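You operate a simulated robot arm through the tools that you are given. There is no shell and no other tool. Be economical: measure what you need, move in short steps, check, and stop when the job is done.

Carry out the task below with a simulated robot arm. There is one attempt and no reset: what you move stays moved.

JOB
Press the matching bush into the green housing.
Fine: press it home, draw the slide out again and put the housing back where it stood.

The check looks at the end state, three seconds after you hand in, the way a careful person would. Anything else that was tipped, shoved, dropped, spilled or broken makes it a failure.

ROBOT AND FRAMES
A 5-joint arm with a two-finger parallel gripper, fixed in place. Base frame: the origin is at the foot of the arm, x ahead of it, y to its left, z up; the work surface is at about z = 0. Lengths are in m, angles in rad, forces in N, time in s.
With the tool pointing down near the work surface it reaches from about 0.26 to 0.6 m from the base axis. Its first joint turns from -1.152 to 1.152 rad. The tool tilts only in the upright plane through the base axis and itself; it spins freely about its own axis. Payload 1.57 kg.
Tool frame: the origin (TCP) lies between the finger pads and is the grasp point; the fingertips stand 0.03 m ahead of it; z points along the fingers, y is the line along which they close. Largest opening 0.08 m; finger width 0.017, thickness 0.012; the body of the gripper, 0.04 by 0.082 m, starts 0.08 m behind the TCP.
Orientation is that of the tool frame in the base frame, as a unit quaternion [x, y, z, w]. With the fingers straight down and closing along the base's y, the tool's x points along the base's -x, its y along +y and its z along -z.

CONTROLS
- The arm moves only by the tool send_rows. Its argument "commands" is a list of rows, each a list of 7 numbers: the closure, from 0 (fully open) to 1 (shut), then the shift along the base's x, y, z in units of 50 mm (1.0 is 50 mm), then the turn, a rotation vector about the base's x, y, z in units of 4 degrees (1.0 is 4 degrees). In form: [[claw, x, y, z, wx, wy, wz], ...]. A call has 1 to 12 rows; each row shifts and turns the commanded pose from where the row before left it. A call with a number of a shift or a turn outside -1 to 1 is refused whole. A row lasts 0.2 s, in which the tool goes at most 0.05 m and 0.15 rad; a call with a longer step from one row to the next is refused whole, and so is a gripper value outside its range. A pose out of reach is approached as far as the arm can. The call stops where the force on the tool passes 90 N (or 10 N more than at its start, if that is more) or the arm is blocked; 0.2 s more then pass. Each finger travels about 0.153 m/s and halts on what it meets, pressing with about 21 N; the grip force reading is that of the motor and also rises with nothing between the fingers. The clock runs only during rows and for 0.2 s after the last one: add rows that do not move to give the fingers time. It gives the time, the measured TCP pose, the force on the tool (base axes), the opening and the grip force at its end, in the units of the frame above (readings bear some noise), with the torque about the TCP (base axes, N m) and any sound that the robot's microphone picked up.
- Cameras (640 x 400 px; columns grow to the right, rows downward): "scene" is fixed at [0.065, 0.4308, 0.527]; the picture's right is [-0.33, -0.94, 0.00], its down [-0.50, 0.18, -0.85] and it looks along [0.80, -0.28, -0.53] (base axes); focal length 216 px, centre (320, 200). "wrist" rides on the gripper at [0.072, -0.006, -0.122] in the tool frame; the picture's right is [0.09, 1.00, 0.00], its down [-0.84, 0.08, -0.54] and it looks along [-0.54, 0.05, 0.84] (tool axes); focal length 238 px, centre (320, 200). There is no depth. A picture from a camera that has moved, and an enlarged one, comes with that camera's place and axes in the base frame and with its lens.
- camera(camera): a new picture of that camera. No time passes.
- enlarge(camera, box): a new picture of the part [left, top, right, bottom] of that camera's present view, enlarged. No time passes.
- sign_off(): hands the job in; it is judged then, once.

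Go step by step. Nothing tells you positions but the pictures and the camera data: compare them with the known pose of the tool, close in by small moves and look again before you grip or let go. The budget is 120 turns and 76 pictures, counting those below and the enlarged ones. Unless the task says otherwise, let go and move clear before handing in, and close with one line.

The tools are called as name(argument=value, ...) on one line, values as JSON. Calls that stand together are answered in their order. send_rows: Moves the arm, as the interface text tells. Its arguments: {"type":"object","properties":{"commands":{"type":"array","items":{"type":"array","items":{"type":"number"}}}},"required":["commands"]} The other tools are called the same way: camera (camera) takes a picture; enlarge (camera, box) takes an enlarged picture of a part of a camera's view; sign_off () hands the job in.

At the start:

```text
t: 0.0
eef_pos: [0.273, 0.2056, 0.4359]
tcp_rot: [0.0, 1.0, 0.0, -0.001]
contact_force: [-0.1, 0.1, 0.4]
ft_torque: [0.0, 0.0, 0.01]
finger_gap: 0.0801
finger_force: 0.1
```

scene: 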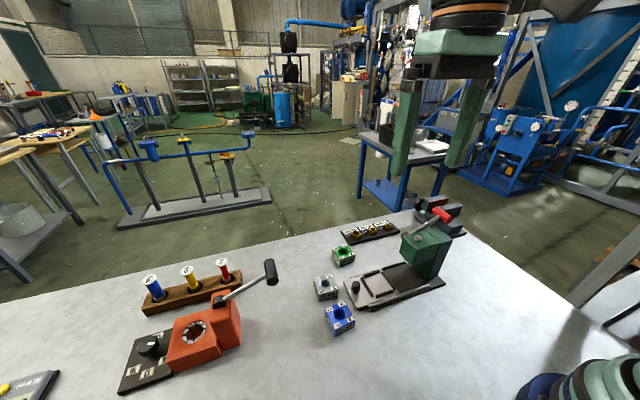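
wrist: 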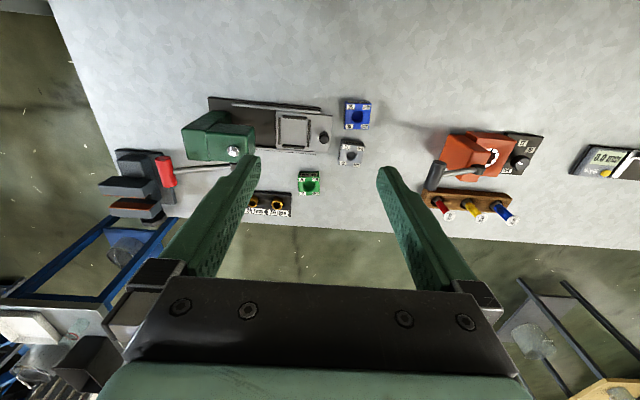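

I see a green press with a slide and nest, three housings (blue, grey, green), a rack with bushes, and an orange unit with a lever. I'll take close looks first.

enlarge(camera="scene", box=[300, 190, 480, 340])

enlarge(camera="wrist", box=[100, 80, 400, 230])

enlarge(camera="scene", box=[100, 240, 300, 400])

```text
2.67 times, centred on (390, 265) of scene
camera zoom: at [0.065, 0.4308, 0.527], right [-0.33, -0.94, 0.0], down [-0.5, 0.18, -0.85], along [0.8, -0.28, -0.53], focal length 577 px, centre (133, 27)
```

zoom: 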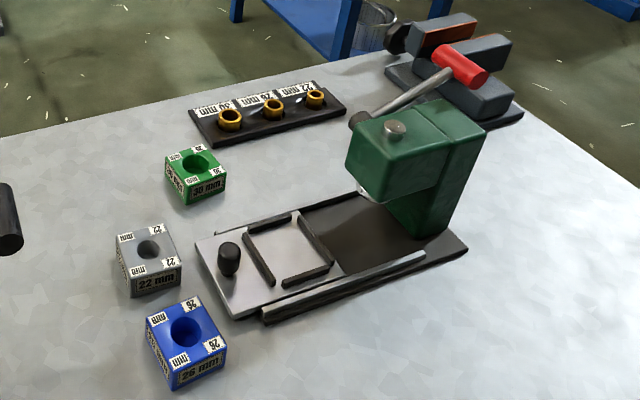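

```text
2.13 times, centred on (250, 155) of wrist
camera zoom: at [0.2013, 0.1985, 0.5582], right [-0.09, 1.0, 0.0], down [0.84, 0.08, 0.54], along [0.54, 0.05, -0.84], focal length 508 px, centre (469, 296)
```

zoom: 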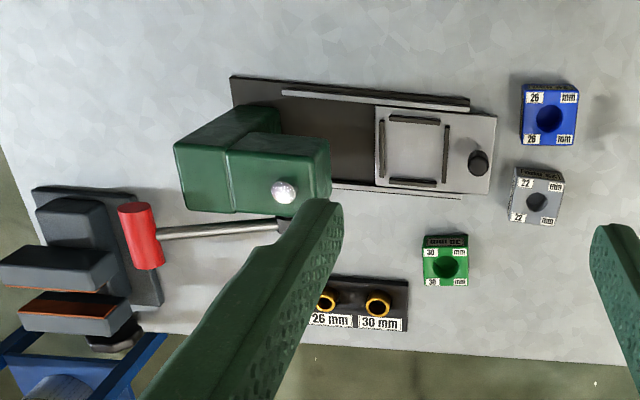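

```text
2.50 times, centred on (200, 320) of scene
camera zoom: at [0.065, 0.4308, 0.527], right [-0.33, -0.94, 0.0], down [-0.5, 0.18, -0.85], along [0.8, -0.28, -0.53], focal length 541 px, centre (620, -100)
```

zoom: 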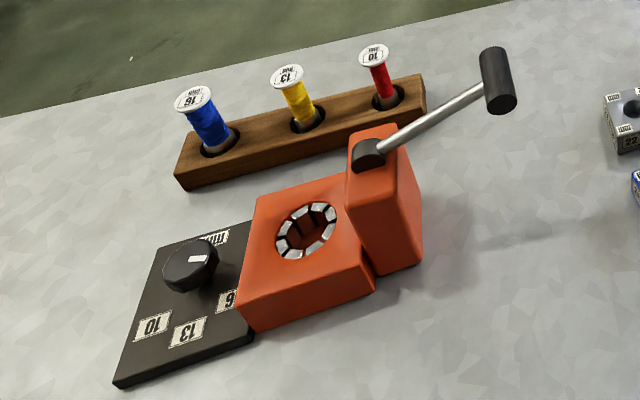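

The green housing is labelled 30 mm and sits near (0.495, 0.20). The 30 mm bush is near (0.564, 0.12). I'll move over toward the press to see the lever and slide better.

send_rows(commands=[[0, 0, -0.9, 0, 0, 0, 0], [0, 0, -0.9, 0, 0, 0, 0], [0, 0, -0.9, 0, 0, 0, 0], [0, 0, -0.9, 0, 0, 0, 0], [0, 0, 0, 0, 0, 0, 0], [0, 0, 0, 0, 0, 0, 0]])

camera(camera="wrist")

camera(camera="scene")

```text
t: 1.4
eef_pos: [0.2747, 0.0263, 0.4372]
tcp_rot: [-0.001, 1.0, 0.0, 0.0]
contact_force: [-0.2, 0.3, 0.4]
ft_torque: [0.0, -0.03, 0.01]
finger_gap: 0.0802
finger_force: 0.2
```

```text
70 pictures are left
camera wrist: at [0.2031, 0.0196, 0.5594], right [-0.09, 1.0, 0.0], down [0.84, 0.08, 0.54], along [0.54, 0.05, -0.84], focal length 238 px, centre (320, 200)
```

wrist: 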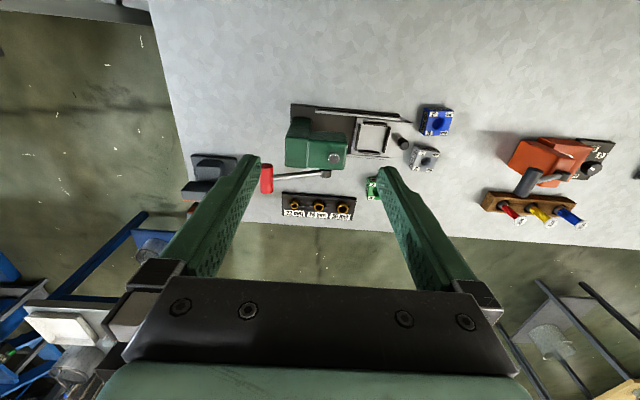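

```text
69 pictures are left
```

scene: 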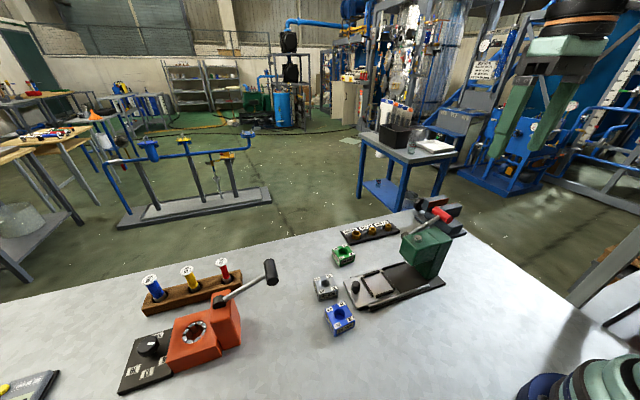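

enlarge(camera="wrist", box=[180, 80, 480, 240])

enlarge(camera="scene", box=[380, 180, 480, 300])

```text
2.13 times, centred on (330, 160) of wrist
camera zoom: at [0.2031, 0.0196, 0.5594], right [-0.09, 1.0, 0.0], down [0.84, 0.08, 0.54], along [0.54, 0.05, -0.84], focal length 508 px, centre (299, 285)
```

zoom: 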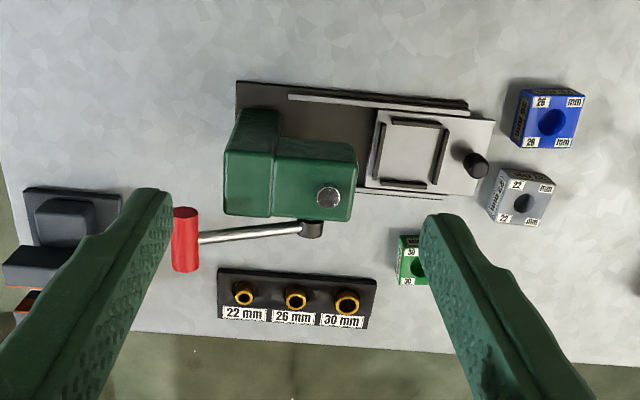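

```text
3.33 times, centred on (430, 240) of scene
camera zoom: at [0.065, 0.4308, 0.527], right [-0.33, -0.94, 0.0], down [-0.5, 0.18, -0.85], along [0.8, -0.28, -0.53], focal length 722 px, centre (-47, 67)
```

zoom: 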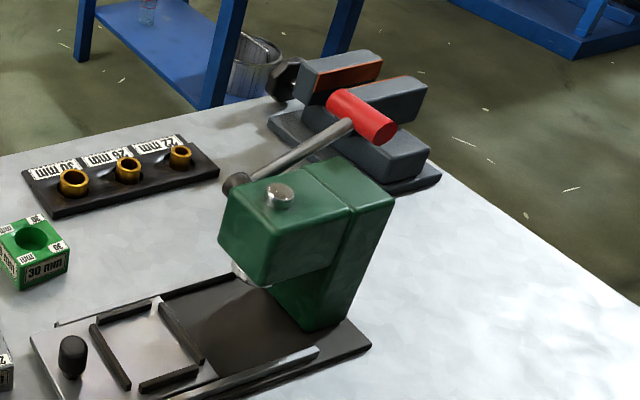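

The lever pivot is near (0.415, 0.053, 0.13), with its red handle at about (0.415, -0.058, 0.17). Next I'll hover above the green housing to measure it.

send_rows(commands=[[0, 0.489, 0.384, -0.527, 0, 0, 0], [0, 0.489, 0.384, -0.527, 0, 0, 0], [0, 0.489, 0.384, -0.527, 0, 0, 0], [0, 0.489, 0.384, -0.527, 0, 0, 0], [0, 0.489, 0.384, -0.527, 0, 0, 0], [0, 0.489, 0.384, -0.527, 0, 0, 0], [0, 0.489, 0.384, -0.527, 0, 0, 0], [0, 0.489, 0.384, -0.527, 0, 0, 0], [0, 0.489, 0.384, -0.527, 0, 0, 0], [0, 0, 0, 0, 0, 0, 0], [0, 0, 0, 0, 0, 0, 0]])

camera(camera="wrist")

camera(camera="scene")

```text
t: 3.8
eef_pos: [0.494, 0.197, 0.1986]
tcp_rot: [0.0, 1.0, 0.0, 0.0]
contact_force: [-0.1, -0.1, -0.4]
ft_torque: [-0.01, -0.01, 0.03]
finger_gap: 0.0801
finger_force: 0.1
```

```text
66 pictures are left
camera wrist: at [0.4221, 0.1911, 0.3212], right [-0.09, 1.0, 0.0], down [0.84, 0.08, 0.54], along [0.54, 0.05, -0.84], focal length 238 px, centre (320, 200)
```

wrist: 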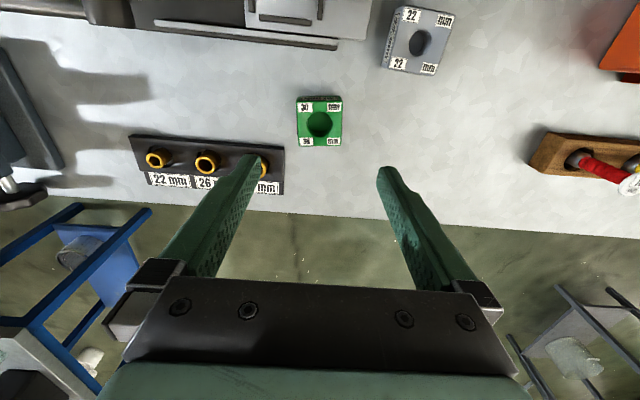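

```text
65 pictures are left
```

scene: 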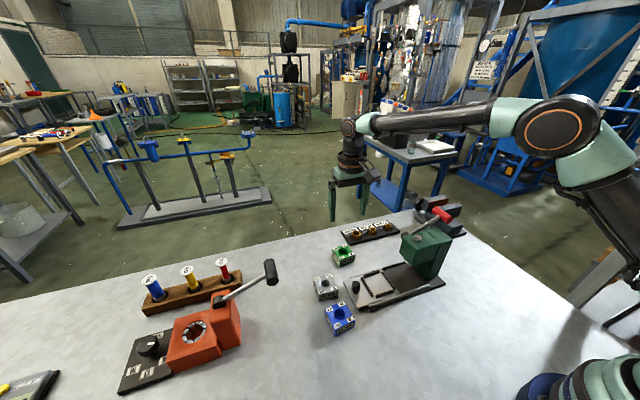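

enlarge(camera="wrist", box=[240, 60, 400, 180])

enlarge(camera="scene", box=[300, 220, 420, 310])

```text
3.33 times, centred on (320, 120) of wrist
camera zoom: at [0.4221, 0.1911, 0.3212], right [-0.09, 1.0, 0.0], down [0.84, 0.08, 0.54], along [0.54, 0.05, -0.84], focal length 794 px, centre (320, 467)
```

zoom: 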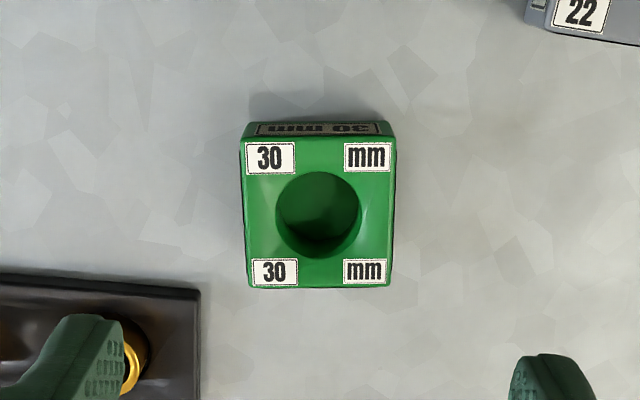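

```text
4.44 times, centred on (360, 265) of scene
camera zoom: at [0.065, 0.4308, 0.527], right [-0.33, -0.94, 0.0], down [-0.5, 0.18, -0.85], along [0.8, -0.28, -0.53], focal length 962 px, centre (142, -89)
```

zoom: 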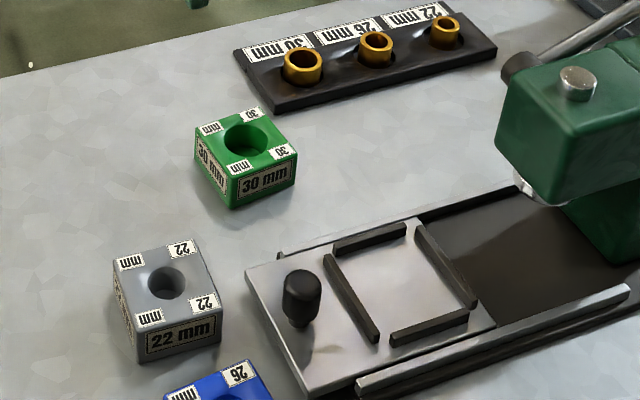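

The housing is about 0.053 m square and 0.034 m high, with its hole at about (0.499, 0.197) and a yaw of about +5.5°. Next I'll hover over the slide's nest to measure it.

send_rows(commands=[[0, -0.8, -0.25, 0, 0, 0, 0], [0, -0.8, -0.25, 0, 0, 0, 0], [0, -0.8, -0.25, 0, 0, 0, 0], [0, 0, 0, 0, 0, 0, 0], [0, 0, 0, 0, 0, 0, 0]])

enlarge(camera="wrist", box=[190, 40, 450, 200])

```text
t: 5.0
eef_pos: [0.3742, 0.1611, 0.1986]
tcp_rot: [-0.001, 1.0, -0.001, 0.0]
contact_force: [-0.5, 0.3, 0.3]
ft_torque: [-0.03, -0.03, 0.01]
finger_gap: 0.0803
finger_force: 0.0
```

```text
2.46 times, centred on (320, 120) of wrist
camera zoom: at [0.3021, 0.1541, 0.3215], right [-0.09, 1.0, 0.0], down [0.84, 0.08, 0.54], along [0.54, 0.05, -0.84], focal length 587 px, centre (320, 397)
```

zoom: 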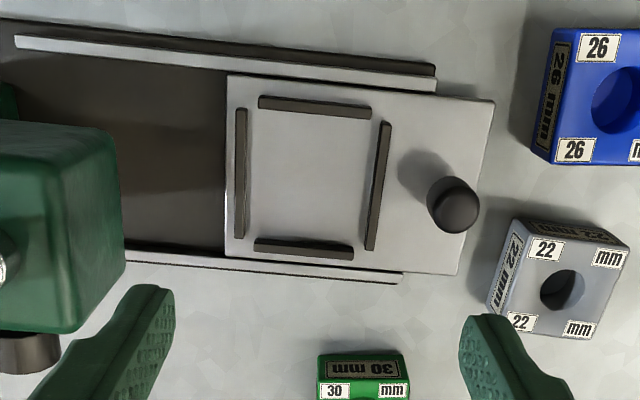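

The nest centre is at about (0.370, 0.155) with yaw about 0, and the knob is at about (0.367, 0.224). I'll go back over the green housing with the yaw matched and drop to z = 0.10 for a check.

send_rows(commands=[[0, 0.83, 0.24, 0, 0, 0, 0.44], [0, 0.83, 0.24, 0, 0, 0, 0.44], [0, 0.83, 0.24, 0, 0, 0, 0.44], [0, 0, 0, -0.65, 0, 0, 0], [0, 0, 0, -0.65, 0, 0, 0], [0, 0, 0, -0.65, 0, 0, 0], [0, 0, 0, 0, 0, 0, 0], [0, 0, 0, 0, 0, 0, 0]])

camera(camera="wrist")

enlarge(camera="scene", box=[290, 180, 430, 285])

```text
t: 6.8
eef_pos: [0.4981, 0.195, 0.1011]
tcp_rot: [-0.045, 0.999, 0.0, -0.001]
contact_force: [-0.2, 0.7, 0.1]
ft_torque: [-0.01, 0.01, -0.01]
finger_gap: 0.0799
finger_force: 0.1
```

```text
61 pictures are left
camera wrist: at [0.4274, 0.1832, 0.2231], right [-0.18, 0.98, 0.0], down [0.83, 0.15, 0.54], along [0.53, 0.1, -0.84], focal length 238 px, centre (320, 200)
```

wrist: 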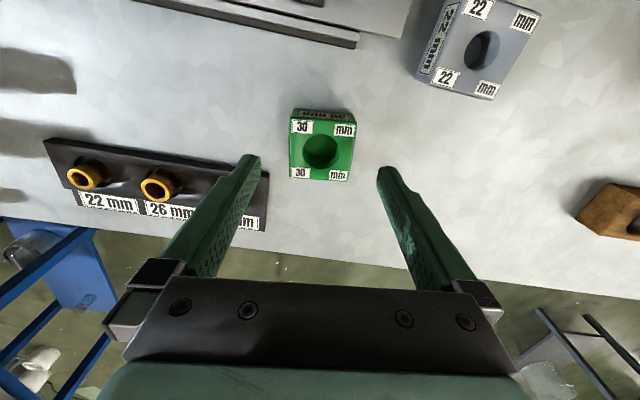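

```text
3.81 times, centred on (360, 232) of scene
camera zoom: at [0.065, 0.4308, 0.527], right [-0.33, -0.94, 0.0], down [-0.5, 0.18, -0.85], along [0.8, -0.28, -0.53], focal length 825 px, centre (168, 76)
```

zoom: 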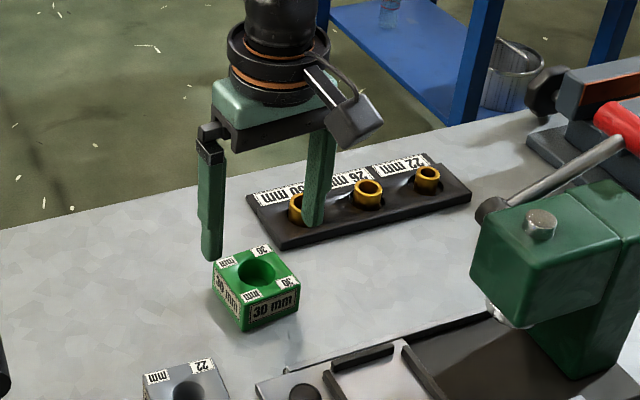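

Alignment looks right. I'll shift +2 mm in y, descend so the tips are at about z = 0.016, and close.

send_rows(commands=[[0, 0.01, 0.04, -0.55, 0, 0, 0.03], [0, 0, 0, -0.55, 0, 0, 0], [0, 0, 0, 0, 0, 0, 0], [0, 0, 0, 0, 0, 0, 0]])

camera(camera="wrist")

enlarge(camera="scene", box=[290, 180, 430, 285])

```text
t: 7.8
eef_pos: [0.4982, 0.1986, 0.0449]
tcp_rot: [-0.046, 0.999, -0.001, 0.0]
contact_force: [-0.1, 0.3, 0.6]
ft_torque: [0.01, -0.01, 0.02]
finger_gap: 0.0799
finger_force: 0.0
```

```text
59 pictures are left
camera wrist: at [0.4281, 0.1857, 0.1672], right [-0.18, 0.98, 0.0], down [0.83, 0.15, 0.54], along [0.53, 0.1, -0.84], focal length 238 px, centre (320, 200)
```

wrist: 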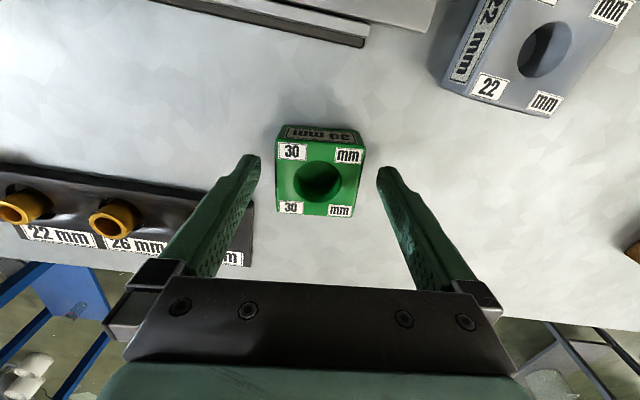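

```text
3.81 times, centred on (360, 232) of scene
camera zoom: at [0.065, 0.4308, 0.527], right [-0.33, -0.94, 0.0], down [-0.5, 0.18, -0.85], along [0.8, -0.28, -0.53], focal length 825 px, centre (168, 76)
```

zoom: 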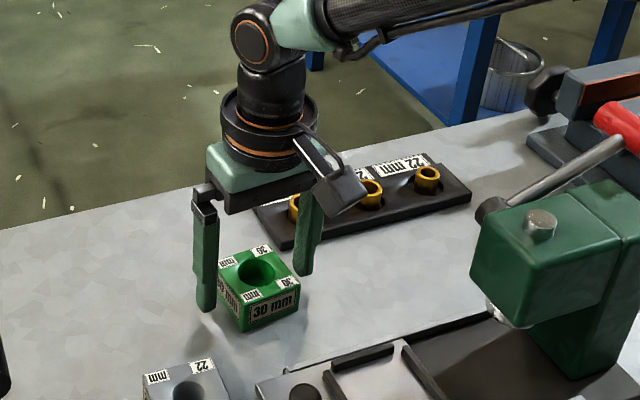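

Well aligned, so I'm closing and lifting a little.

send_rows(commands=[[0.2, 0, 0, 0, 0, 0, 0], [0.3, 0, 0, 0, 0, 0, 0], [0.4, 0, 0, 0, 0, 0, 0], [0.6, 0, 0, 0, 0, 0, 0], [0.6, 0, 0, 0, 0, 0, 0], [0.6, 0, 0, 0, 0, 0, 0]])

```text
t: 9.2
eef_pos: [0.499, 0.1984, 0.0444]
tcp_rot: [-0.047, 0.999, 0.0, 0.0]
contact_force: [-0.2, -1.4, -1.2]
ft_torque: [-0.01, 0.07, -0.02]
finger_gap: 0.0537
finger_force: 20.8
```

Gripped at a gap of 0.0537. I'll lift and carry it over the nest, turning to match.

send_rows(commands=[[0.6, 0, 0, 0.85, 0, 0, 0], [0.6, 0, 0, 0.85, 0, 0, 0], [0.6, -0.857, -0.289, 0, 0, 0, -0.417], [0.6, -0.857, -0.289, 0, 0, 0, -0.417], [0.6, -0.857, -0.289, 0, 0, 0, -0.417], [0.6, 0, 0, 0, 0, 0, 0], [0.6, 0, 0, -0.5, 0, 0, 0], [0.6, 0, 0, 0, 0, 0, 0]])

camera(camera="wrist")

enlarge(camera="scene", box=[320, 220, 460, 325])

```text
t: 11.0
eef_pos: [0.3693, 0.1551, 0.1069]
tcp_rot: [-0.003, 1.0, 0.0, 0.0]
contact_force: [0.2, -0.3, -3.8]
ft_torque: [0.0, 0.01, 0.01]
finger_gap: 0.0539
finger_force: 20.8
```

```text
57 pictures are left
camera wrist: at [0.2977, 0.1479, 0.2292], right [-0.1, 1.0, 0.0], down [0.84, 0.08, 0.54], along [0.54, 0.05, -0.84], focal length 238 px, centre (320, 200)
```

wrist: 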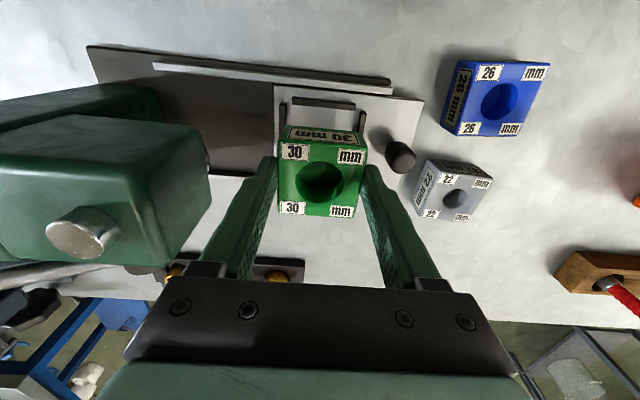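

```text
3.81 times, centred on (390, 272) of scene
camera zoom: at [0.065, 0.4308, 0.527], right [-0.33, -0.94, 0.0], down [-0.5, 0.18, -0.85], along [0.8, -0.28, -0.53], focal length 825 px, centre (53, -76)
```

zoom: 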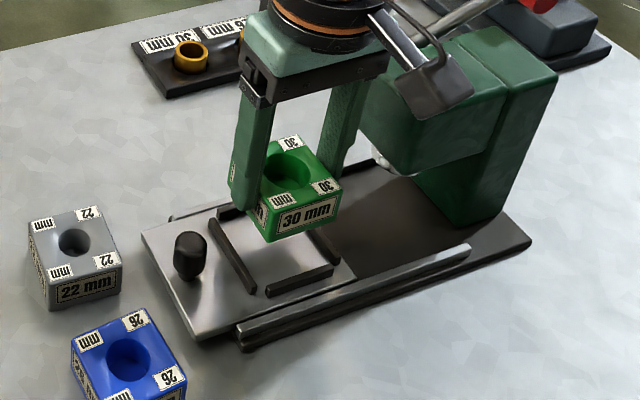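

Descend to just above the bars and check alignment.

send_rows(commands=[[0.6, 0, 0, -0.5, 0, 0, 0], [0.6, 0, 0, -0.1, 0, 0, 0], [0.6, 0, 0, 0, 0, 0, 0]])

enlarge(camera="wrist", box=[230, 60, 430, 220])

enlarge(camera="scene", box=[350, 250, 430, 310])

```text
t: 11.8
eef_pos: [0.3702, 0.1532, 0.0761]
tcp_rot: [-0.003, 1.0, 0.0, 0.0]
contact_force: [-0.5, 0.2, -2.4]
ft_torque: [0.02, 0.01, -0.02]
finger_gap: 0.0537
finger_force: 21.2
```

```text
2.50 times, centred on (330, 140) of wrist
camera zoom: at [0.2976, 0.1469, 0.198], right [-0.1, 1.0, 0.0], down [0.84, 0.08, 0.54], along [0.54, 0.05, -0.84], focal length 596 px, centre (295, 350)
```

zoom: 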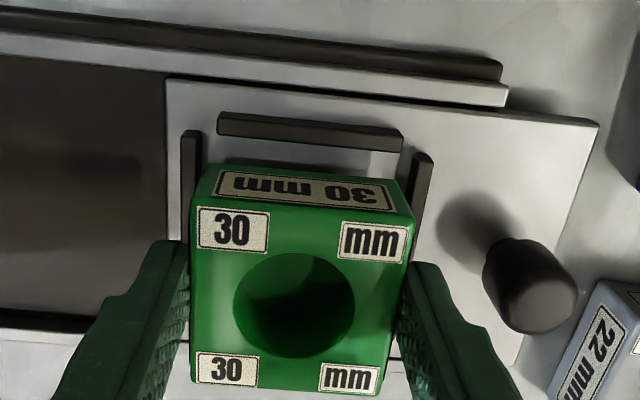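

```text
6.67 times, centred on (390, 280) of scene
camera zoom: at [0.065, 0.4308, 0.527], right [-0.33, -0.94, 0.0], down [-0.5, 0.18, -0.85], along [0.8, -0.28, -0.53], focal length 1443 px, centre (-147, -333)
```

zoom: 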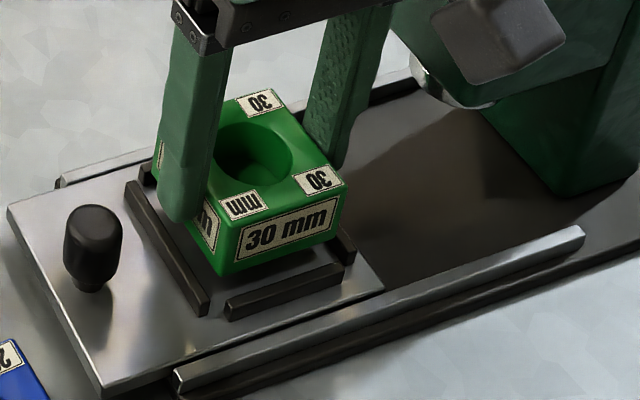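

Clearances to the bars look like about 3–6 mm. I'll nudge +1.5 mm in y and lower.

send_rows(commands=[[0.6, 0, 0.03, -0.15, 0, 0, 0], [0.6, 0, 0, -0.1, 0, 0, 0], [0.6, 0, 0, 0, 0, 0, 0]])

enlarge(camera="scene", box=[350, 250, 430, 310])

```text
t: 12.6
eef_pos: [0.3684, 0.1557, 0.0622]
tcp_rot: [-0.001, 1.0, 0.0, 0.0]
contact_force: [-0.5, 0.5, -2.3]
ft_torque: [0.01, 0.0, -0.02]
finger_gap: 0.054
finger_force: 20.8
```

```text
6.67 times, centred on (390, 280) of scene
camera zoom: at [0.065, 0.4308, 0.527], right [-0.33, -0.94, 0.0], down [-0.5, 0.18, -0.85], along [0.8, -0.28, -0.53], focal length 1443 px, centre (-147, -333)
```

zoom: 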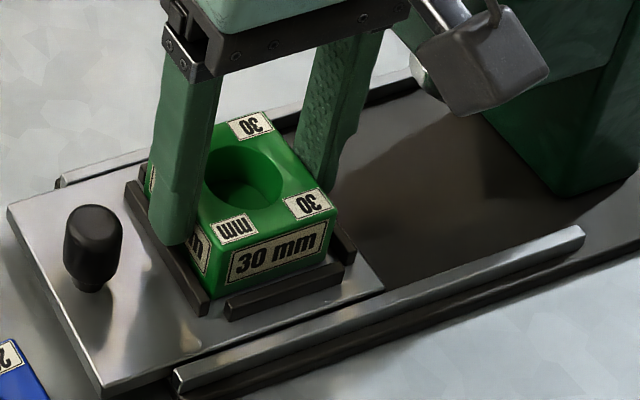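

Nearly down. I'll lower in 2 mm steps until contact.

send_rows(commands=[[0.6, 0, 0, -0.04, 0, 0, 0], [0.6, 0, 0, 0, 0, 0, 0]])

send_rows(commands=[[0.6, 0, 0, -0.04, 0, 0, 0], [0.6, 0, 0, 0, 0, 0, 0]])

enlarge(camera="scene", box=[350, 250, 430, 310])

```text
t: 13.2
eef_pos: [0.3703, 0.1566, 0.0621]
tcp_rot: [-0.003, 1.0, 0.0, 0.001]
contact_force: [-6.0, -2.2, 16.2]
ft_torque: [-0.14, 0.13, -0.05]
finger_gap: 0.0539
finger_force: 20.5
```

```text
t: 13.8
eef_pos: [0.3706, 0.1557, 0.0589]
tcp_rot: [-0.002, 1.0, 0.001, 0.001]
contact_force: [2.2, -7.5, 18.6]
ft_torque: [-0.31, -0.06, -0.02]
finger_gap: 0.0536
finger_force: 21.0
```

```text
6.67 times, centred on (390, 280) of scene
camera zoom: at [0.0649, 0.4307, 0.5271], right [-0.33, -0.94, 0.0], down [-0.5, 0.18, -0.85], along [0.8, -0.28, -0.53], focal length 1443 px, centre (-147, -333)
```

zoom: 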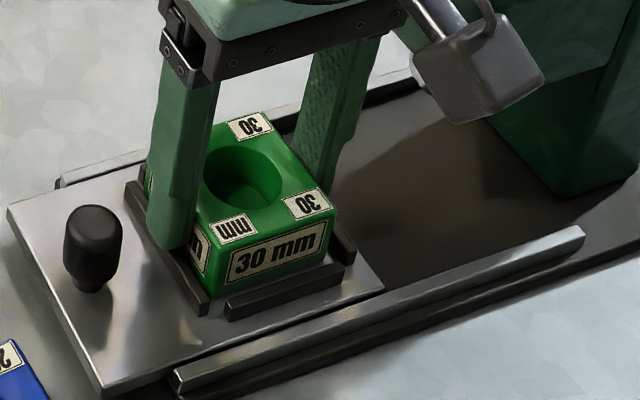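

The housing is seated (about 18 N upward). I'll release gently and rise to look.

send_rows(commands=[[0.3, 0, 0, 0.02, 0, 0, 0], [0.15, 0, 0, 0, 0, 0, 0], [0.12, 0, 0, 0, 0, 0, 0], [0.12, 0, 0, 0.5, 0, 0, 0], [0.12, 0, 0, 0.9, 0, 0, 0], [0.12, 0, 0, 0.9, 0, 0, 0], [0.12, 0, 0, 0, 0, 0, 0]])

enlarge(camera="scene", box=[350, 240, 450, 315])

enlarge(camera="wrist", box=[220, 50, 420, 200])

```text
t: 15.4
eef_pos: [0.3704, 0.1547, 0.1763]
tcp_rot: [-0.003, 1.0, -0.001, 0.001]
contact_force: [0.1, 0.9, 0.8]
ft_torque: [0.04, -0.01, 0.0]
finger_gap: 0.0703
finger_force: 0.0
```

```text
5.33 times, centred on (400, 278) of scene
camera zoom: at [0.065, 0.4308, 0.527], right [-0.33, -0.94, 0.0], down [-0.5, 0.18, -0.85], along [0.8, -0.28, -0.53], focal length 1155 px, centre (-107, -213)
```

zoom: 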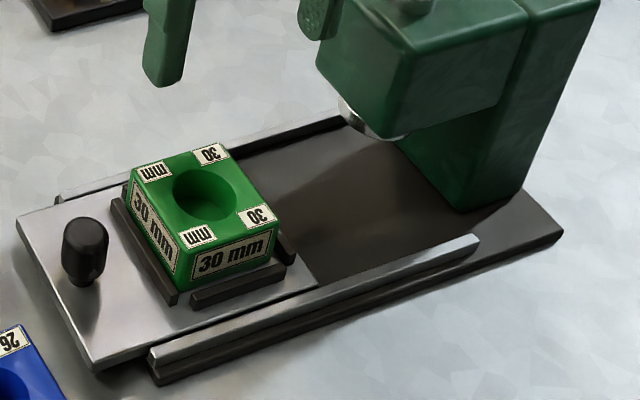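

```text
2.67 times, centred on (320, 125) of wrist
camera zoom: at [0.2984, 0.1481, 0.299], right [-0.1, 1.0, 0.0], down [0.84, 0.08, 0.54], along [0.54, 0.05, -0.84], focal length 636 px, centre (320, 400)
```

zoom: 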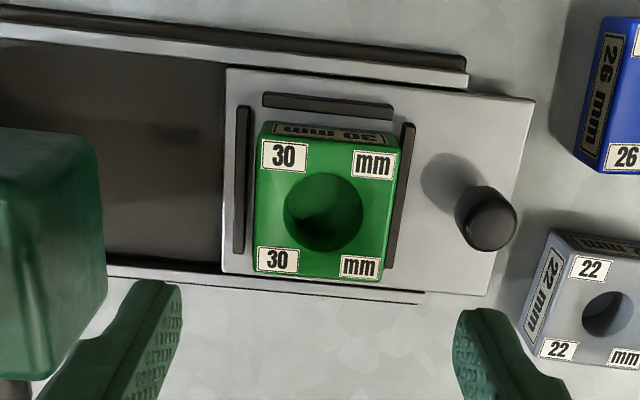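

The housing is seated squarely with its hole at about (0.371, 0.156). Now I'll hover near the 30 mm bush.

send_rows(commands=[[0, 0, 0, 0.8, 0, 0, 0], [0, 0.9, 0.1, 0, 0, 0, 0], [0, 0.95, -0.2, 0, 0, 0, 0], [0, 0.95, -0.25, 0, 0, 0, 0], [0, 0.95, -0.25, 0, 0, 0, 0], [0, 0, -0.1, -0.7, 0, 0, 0], [0, 0, 0, -0.5, 0, 0, 0], [0, 0, 0, 0, 0, 0, 0]])

enlarge(camera="wrist", box=[190, 60, 430, 210])

enlarge(camera="scene", box=[320, 190, 440, 280])

```text
t: 17.2
eef_pos: [0.5558, 0.1213, 0.1558]
tcp_rot: [-0.002, 1.0, -0.001, 0.001]
contact_force: [0.2, -0.1, 0.3]
ft_torque: [0.02, 0.02, 0.01]
finger_gap: 0.0798
finger_force: 0.1
```

```text
2.67 times, centred on (310, 135) of wrist
camera zoom: at [0.484, 0.1148, 0.2775], right [-0.1, 1.0, 0.0], down [0.84, 0.08, 0.54], along [0.54, 0.05, -0.84], focal length 636 px, centre (347, 373)
```

zoom: 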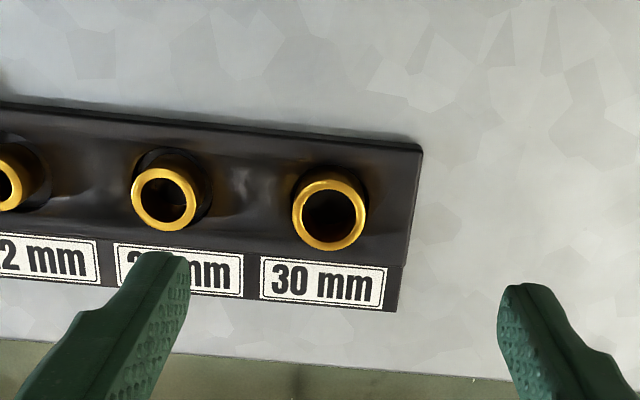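

```text
4.44 times, centred on (380, 235) of scene
camera zoom: at [0.065, 0.4308, 0.527], right [-0.33, -0.94, 0.0], down [-0.5, 0.18, -0.85], along [0.8, -0.28, -0.53], focal length 962 px, centre (53, 44)
```

zoom: 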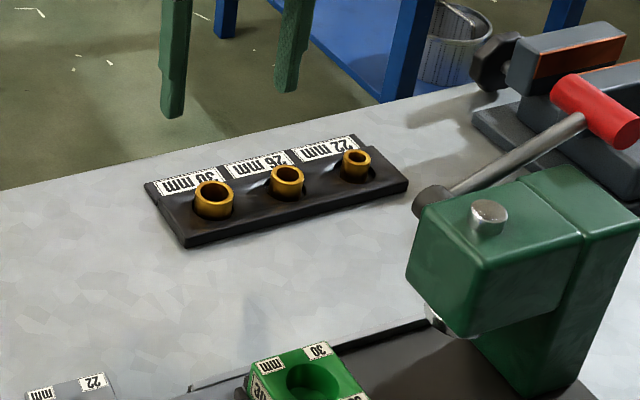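

The 30 mm bush is at about (0.568, 0.116), standing about 11 mm proud of the rack. I'll narrow the fingers to clear the 26 mm bush, descend partway and check.

send_rows(commands=[[0.35, 0.24, -0.11, 0, 0, 0, 0], [0.35, 0, 0, -0.66, 0, 0, 0], [0.35, 0, 0, -0.66, 0, 0, 0], [0.35, 0, 0, 0, 0, 0, 0], [0.35, 0, 0, 0, 0, 0, 0]])

enlarge(camera="wrist", box=[220, 90, 420, 215])

enlarge(camera="scene", box=[330, 200, 410, 260])

```text
t: 18.4
eef_pos: [0.569, 0.1151, 0.0873]
tcp_rot: [-0.002, 1.0, 0.0, -0.001]
contact_force: [0.2, 0.0, -0.1]
ft_torque: [0.0, -0.02, 0.04]
finger_gap: 0.0519
finger_force: 0.0
```

```text
3.20 times, centred on (320, 152) of wrist
camera zoom: at [0.4971, 0.1087, 0.2105], right [-0.1, 1.0, 0.0], down [0.84, 0.08, 0.54], along [0.54, 0.05, -0.84], focal length 763 px, centre (320, 352)
```

zoom: 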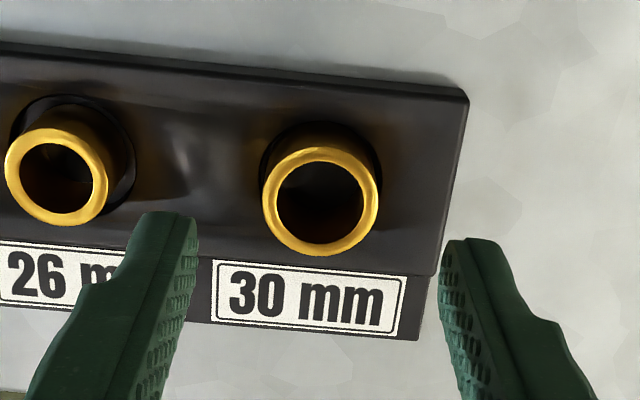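

```text
6.67 times, centred on (370, 230) of scene
camera zoom: at [0.065, 0.4308, 0.527], right [-0.33, -0.94, 0.0], down [-0.5, 0.18, -0.85], along [0.8, -0.28, -0.53], focal length 1443 px, centre (-13, 0)
```

zoom: 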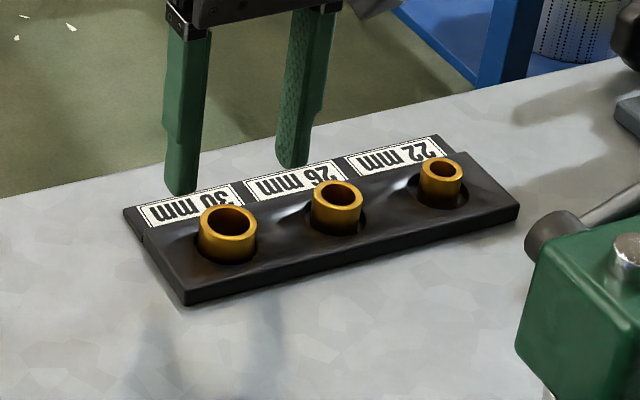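

The bush top is at about z = 0.026 and the rack top about 0.010. I'll descend with the tips to about 0.015 and check.

send_rows(commands=[[0.35, 0.03, 0.0, -0.45, 0, 0, 0], [0.35, 0, 0, -0.4, 0, 0, 0], [0.35, 0, 0, 0, 0, 0, 0], [0.35, 0, 0, 0, 0, 0, 0]])

enlarge(camera="wrist", box=[220, 110, 420, 235])

enlarge(camera="scene", box=[330, 200, 410, 260])

```text
t: 19.4
eef_pos: [0.5698, 0.1171, 0.0476]
tcp_rot: [-0.003, 1.0, 0.0, 0.0]
contact_force: [0.0, 0.0, 1.2]
ft_torque: [0.0, 0.0, -0.02]
finger_gap: 0.052
finger_force: 0.1
```

```text
3.20 times, centred on (320, 172) of wrist
camera zoom: at [0.4985, 0.1093, 0.1697], right [-0.1, 1.0, 0.0], down [0.84, 0.08, 0.54], along [0.54, 0.05, -0.84], focal length 763 px, centre (320, 288)
```

zoom: 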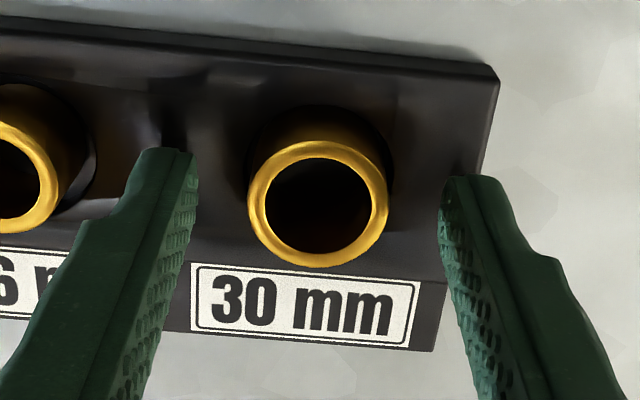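

```text
6.67 times, centred on (370, 230) of scene
camera zoom: at [0.065, 0.4308, 0.527], right [-0.33, -0.94, 0.0], down [-0.5, 0.18, -0.85], along [0.8, -0.28, -0.53], focal length 1443 px, centre (-13, 0)
```

zoom: 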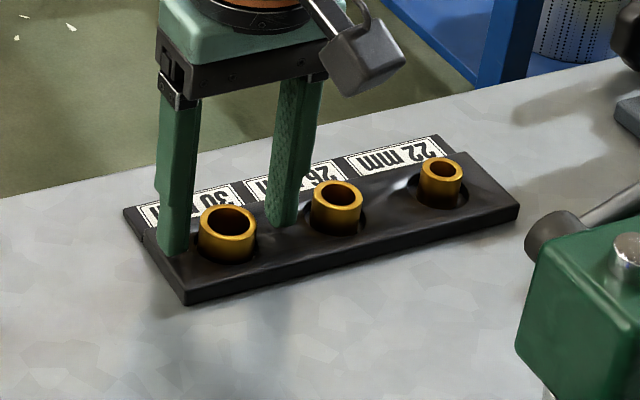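

Good alignment. I'll drop 2 mm and close.

send_rows(commands=[[0.35, 0, -0.01, -0.04, 0, 0, 0], [0.45, 0, 0, 0, 0, 0, 0], [0.55, 0, 0, 0, 0, 0, 0], [0.65, 0, 0, 0, 0, 0, 0], [0.8, 0, 0, 0, 0, 0, 0], [0.8, 0, 0, 0, 0, 0, 0]])

send_rows(commands=[[0.8, 0, 0, 0.5, 0, 0, 0], [0.8, 0, 0, 0.5, 0, 0, 0], [0.8, 0, 0, 0.5, 0, 0, 0], [0.8, 0, 0, 0, 0, 0, 0]])

enlarge(camera="scene", box=[330, 170, 430, 245])

enlarge(camera="wrist", box=[220, 110, 420, 235])

```text
t: 20.8
eef_pos: [0.5697, 0.115, 0.0458]
tcp_rot: [-0.004, 1.0, 0.0, 0.001]
contact_force: [1.0, -0.1, -0.8]
ft_torque: [-0.04, 0.0, 0.02]
finger_gap: 0.0284
finger_force: 21.0
```

```text
t: 21.8
eef_pos: [0.5709, 0.1144, 0.1194]
tcp_rot: [-0.003, 1.0, 0.0, 0.0]
contact_force: [1.8, 0.7, -0.5]
ft_torque: [0.01, -0.01, -0.02]
finger_gap: 0.0285
finger_force: 21.0
```

```text
5.33 times, centred on (380, 208) of scene
camera zoom: at [0.065, 0.4308, 0.527], right [-0.33, -0.94, 0.0], down [-0.5, 0.18, -0.85], along [0.8, -0.28, -0.53], focal length 1155 px, centre (0, 160)
```

zoom: 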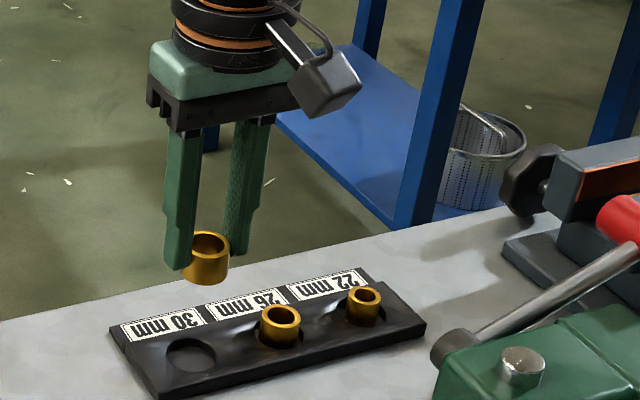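

```text
3.20 times, centred on (320, 172) of wrist
camera zoom: at [0.498, 0.1073, 0.2434], right [-0.1, 1.0, 0.0], down [0.84, 0.08, 0.54], along [0.54, 0.05, -0.84], focal length 763 px, centre (320, 288)
```

zoom: 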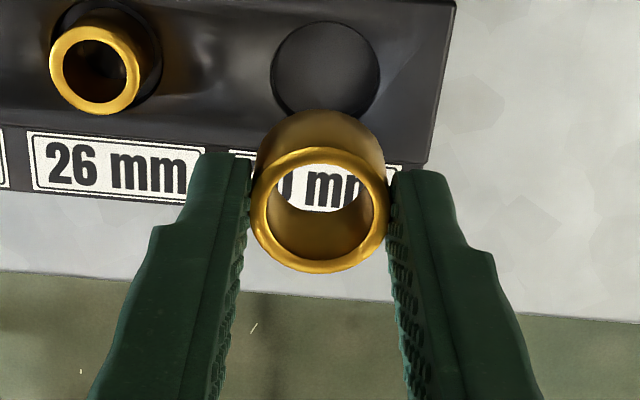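

I have the bush (gap 0.0285), and it hangs about 13 mm below the tips. I'll carry it over the housing hole and stop above to compare.

send_rows(commands=[[0.8, 0, 0, 0.8, 0, 0, 0], [0.8, -0.804, 0.166, 0, 0, 0, 0], [0.8, -0.804, 0.166, 0, 0, 0, 0], [0.8, -0.804, 0.166, 0, 0, 0, 0], [0.8, -0.804, 0.166, 0, 0, 0, 0], [0.8, -0.804, 0.166, 0, 0, 0, 0], [0.8, 0, 0, 0, 0, 0, 0], [0.8, 0, 0, -0.7, 0, 0, 0], [0.8, 0, 0, 0, 0, 0, 0], [0.8, 0, 0, 0, 0, 0, 0]])

enlarge(camera="scene", box=[340, 230, 420, 290])

enlarge(camera="wrist", box=[220, 80, 420, 230])

```text
t: 24.0
eef_pos: [0.37, 0.1554, 0.1241]
tcp_rot: [-0.003, 1.0, 0.001, 0.0]
contact_force: [-0.5, 0.1, -0.5]
ft_torque: [0.02, 0.01, 0.02]
finger_gap: 0.0286
finger_force: 21.0
```

```text
6.67 times, centred on (380, 260) of scene
camera zoom: at [0.065, 0.4308, 0.527], right [-0.33, -0.94, 0.0], down [-0.5, 0.18, -0.85], along [0.8, -0.28, -0.53], focal length 1443 px, centre (-80, -200)
```

zoom: 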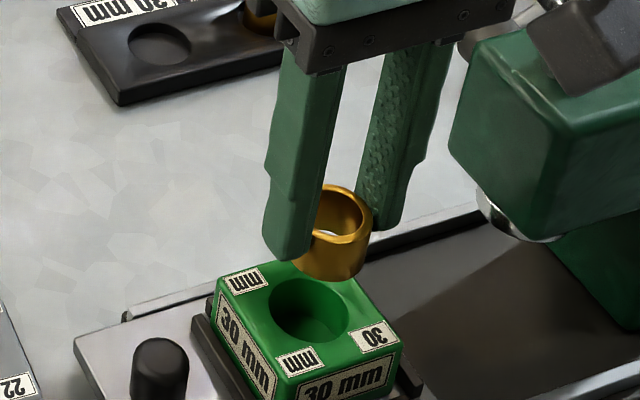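

```text
2.67 times, centred on (320, 155) of wrist
camera zoom: at [0.2984, 0.1488, 0.247], right [-0.1, 1.0, 0.0], down [0.84, 0.08, 0.54], along [0.54, 0.05, -0.84], focal length 636 px, centre (320, 320)
```

zoom: 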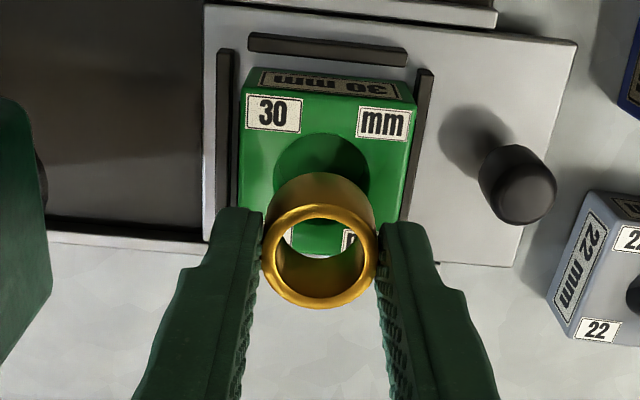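

Very near concentric. I'll lower to just above the housing.

send_rows(commands=[[0.8, -0.01, 0.01, -0.4, 0, 0, 0], [0.8, 0, 0, 0, 0, 0, 0], [0.8, 0, 0, 0, 0, 0, 0]])

enlarge(camera="scene", box=[350, 240, 410, 285])

enlarge(camera="wrist", box=[260, 110, 380, 220])

```text
t: 24.8
eef_pos: [0.3689, 0.1562, 0.1048]
tcp_rot: [-0.003, 1.0, -0.001, 0.0]
contact_force: [-0.3, 0.0, -0.6]
ft_torque: [0.04, 0.04, 0.01]
finger_gap: 0.0288
finger_force: 21.4
```

```text
8.89 times, centred on (380, 262) of scene
camera zoom: at [0.065, 0.4308, 0.527], right [-0.33, -0.94, 0.0], down [-0.5, 0.18, -0.85], along [0.8, -0.28, -0.53], focal length 1924 px, centre (-213, -356)
```

zoom: 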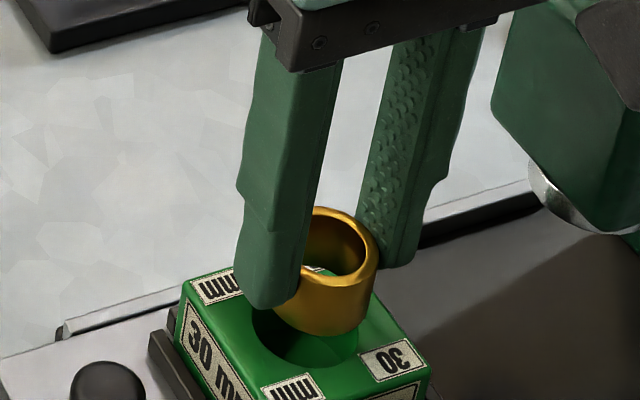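

```text
3.64 times, centred on (320, 165) of wrist
camera zoom: at [0.2972, 0.1497, 0.2277], right [-0.1, 1.0, 0.0], down [0.84, 0.08, 0.54], along [0.54, 0.05, -0.84], focal length 867 px, centre (320, 327)
```

zoom: 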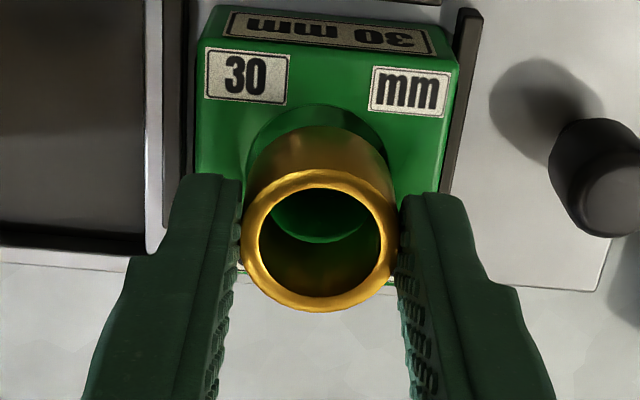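

The wrist view shows them concentric within about 1 mm. I'll lower in small steps and watch the force.

send_rows(commands=[[0.8, 0, 0, -0.12, 0, 0, 0], [0.8, 0, 0, -0.06, 0, 0, 0], [0.8, 0, 0, 0, 0, 0, 0]])

enlarge(camera="scene", box=[350, 240, 410, 285])

enlarge(camera="wrist", box=[260, 110, 380, 220])

```text
t: 25.6
eef_pos: [0.3691, 0.1562, 0.0962]
tcp_rot: [-0.003, 1.0, 0.0, 0.0]
contact_force: [-0.1, 0.0, -0.2]
ft_torque: [0.0, 0.0, -0.06]
finger_gap: 0.0285
finger_force: 20.9
```

```text
8.89 times, centred on (380, 262) of scene
camera zoom: at [0.065, 0.4308, 0.527], right [-0.33, -0.94, 0.0], down [-0.5, 0.18, -0.85], along [0.8, -0.28, -0.53], focal length 1924 px, centre (-213, -356)
```

zoom: 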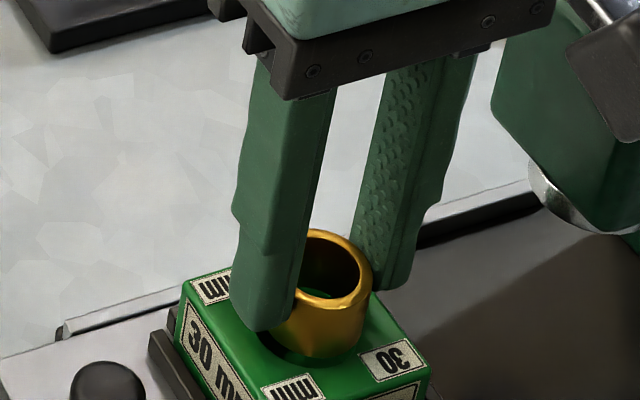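

```text
3.64 times, centred on (320, 165) of wrist
camera zoom: at [0.2973, 0.1498, 0.218], right [-0.1, 1.0, 0.0], down [0.84, 0.08, 0.54], along [0.54, 0.05, -0.84], focal length 867 px, centre (320, 327)
```

zoom: 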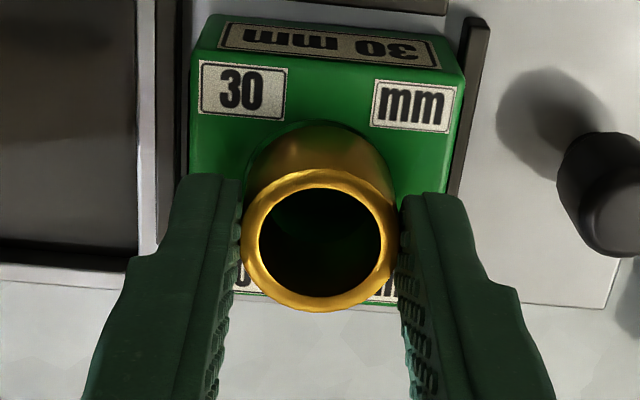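

enlarge(camera="wrist", box=[290, 130, 350, 180])

enlarge(camera="scene", box=[370, 262, 400, 285])

```text
8.00 times, centred on (320, 155) of wrist
camera zoom: at [0.2973, 0.1498, 0.218], right [-0.1, 1.0, 0.0], down [0.84, 0.08, 0.54], along [0.54, 0.05, -0.84], focal length 1907 px, centre (320, 560)
```

zoom: 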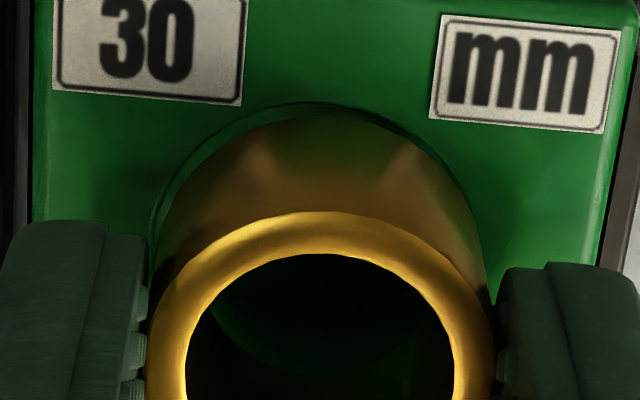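

```text
16.00 times, centred on (385, 274) of scene
camera zoom: at [0.065, 0.4308, 0.527], right [-0.33, -0.94, 0.0], down [-0.5, 0.18, -0.85], along [0.8, -0.28, -0.53], focal length 3464 px, centre (-720, -976)
```

zoom: 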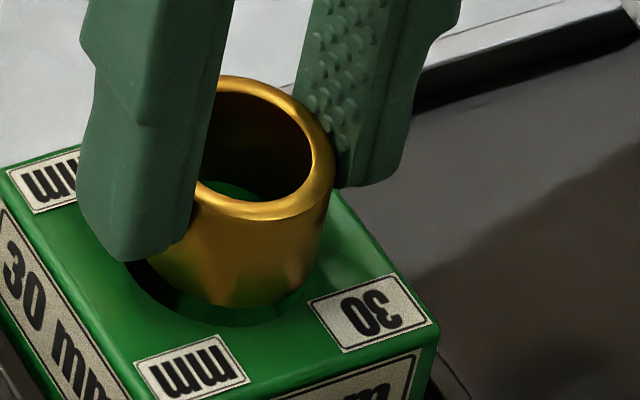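

Offset is within about 1 mm, so I'm lowering gently.

send_rows(commands=[[0.8, 0, 0, -0.05, 0, 0, 0], [0.8, 0, 0, 0, 0, 0, 0]])

send_rows(commands=[[0.8, 0, 0, -0.05, 0, 0, 0], [0.8, 0, 0, 0, 0, 0, 0]])

enlarge(camera="scene", box=[370, 262, 400, 285])

```text
t: 26.2
eef_pos: [0.3681, 0.1576, 0.0926]
tcp_rot: [-0.003, 1.0, 0.0, -0.001]
contact_force: [1.6, -0.3, -1.4]
ft_torque: [0.01, 0.01, -0.02]
finger_gap: 0.0287
finger_force: 20.9
```

```text
t: 26.8
eef_pos: [0.369, 0.1576, 0.0909]
tcp_rot: [-0.002, 1.0, 0.0, 0.0]
contact_force: [0.4, 0.1, 0.3]
ft_torque: [0.01, 0.0, 0.01]
finger_gap: 0.029
finger_force: 20.9
```

```text
16.00 times, centred on (385, 274) of scene
camera zoom: at [0.065, 0.4308, 0.527], right [-0.33, -0.94, 0.0], down [-0.5, 0.18, -0.85], along [0.8, -0.28, -0.53], focal length 3464 px, centre (-720, -976)
```

zoom: 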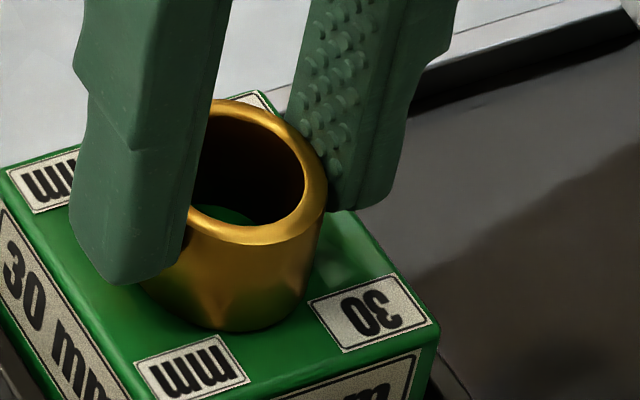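

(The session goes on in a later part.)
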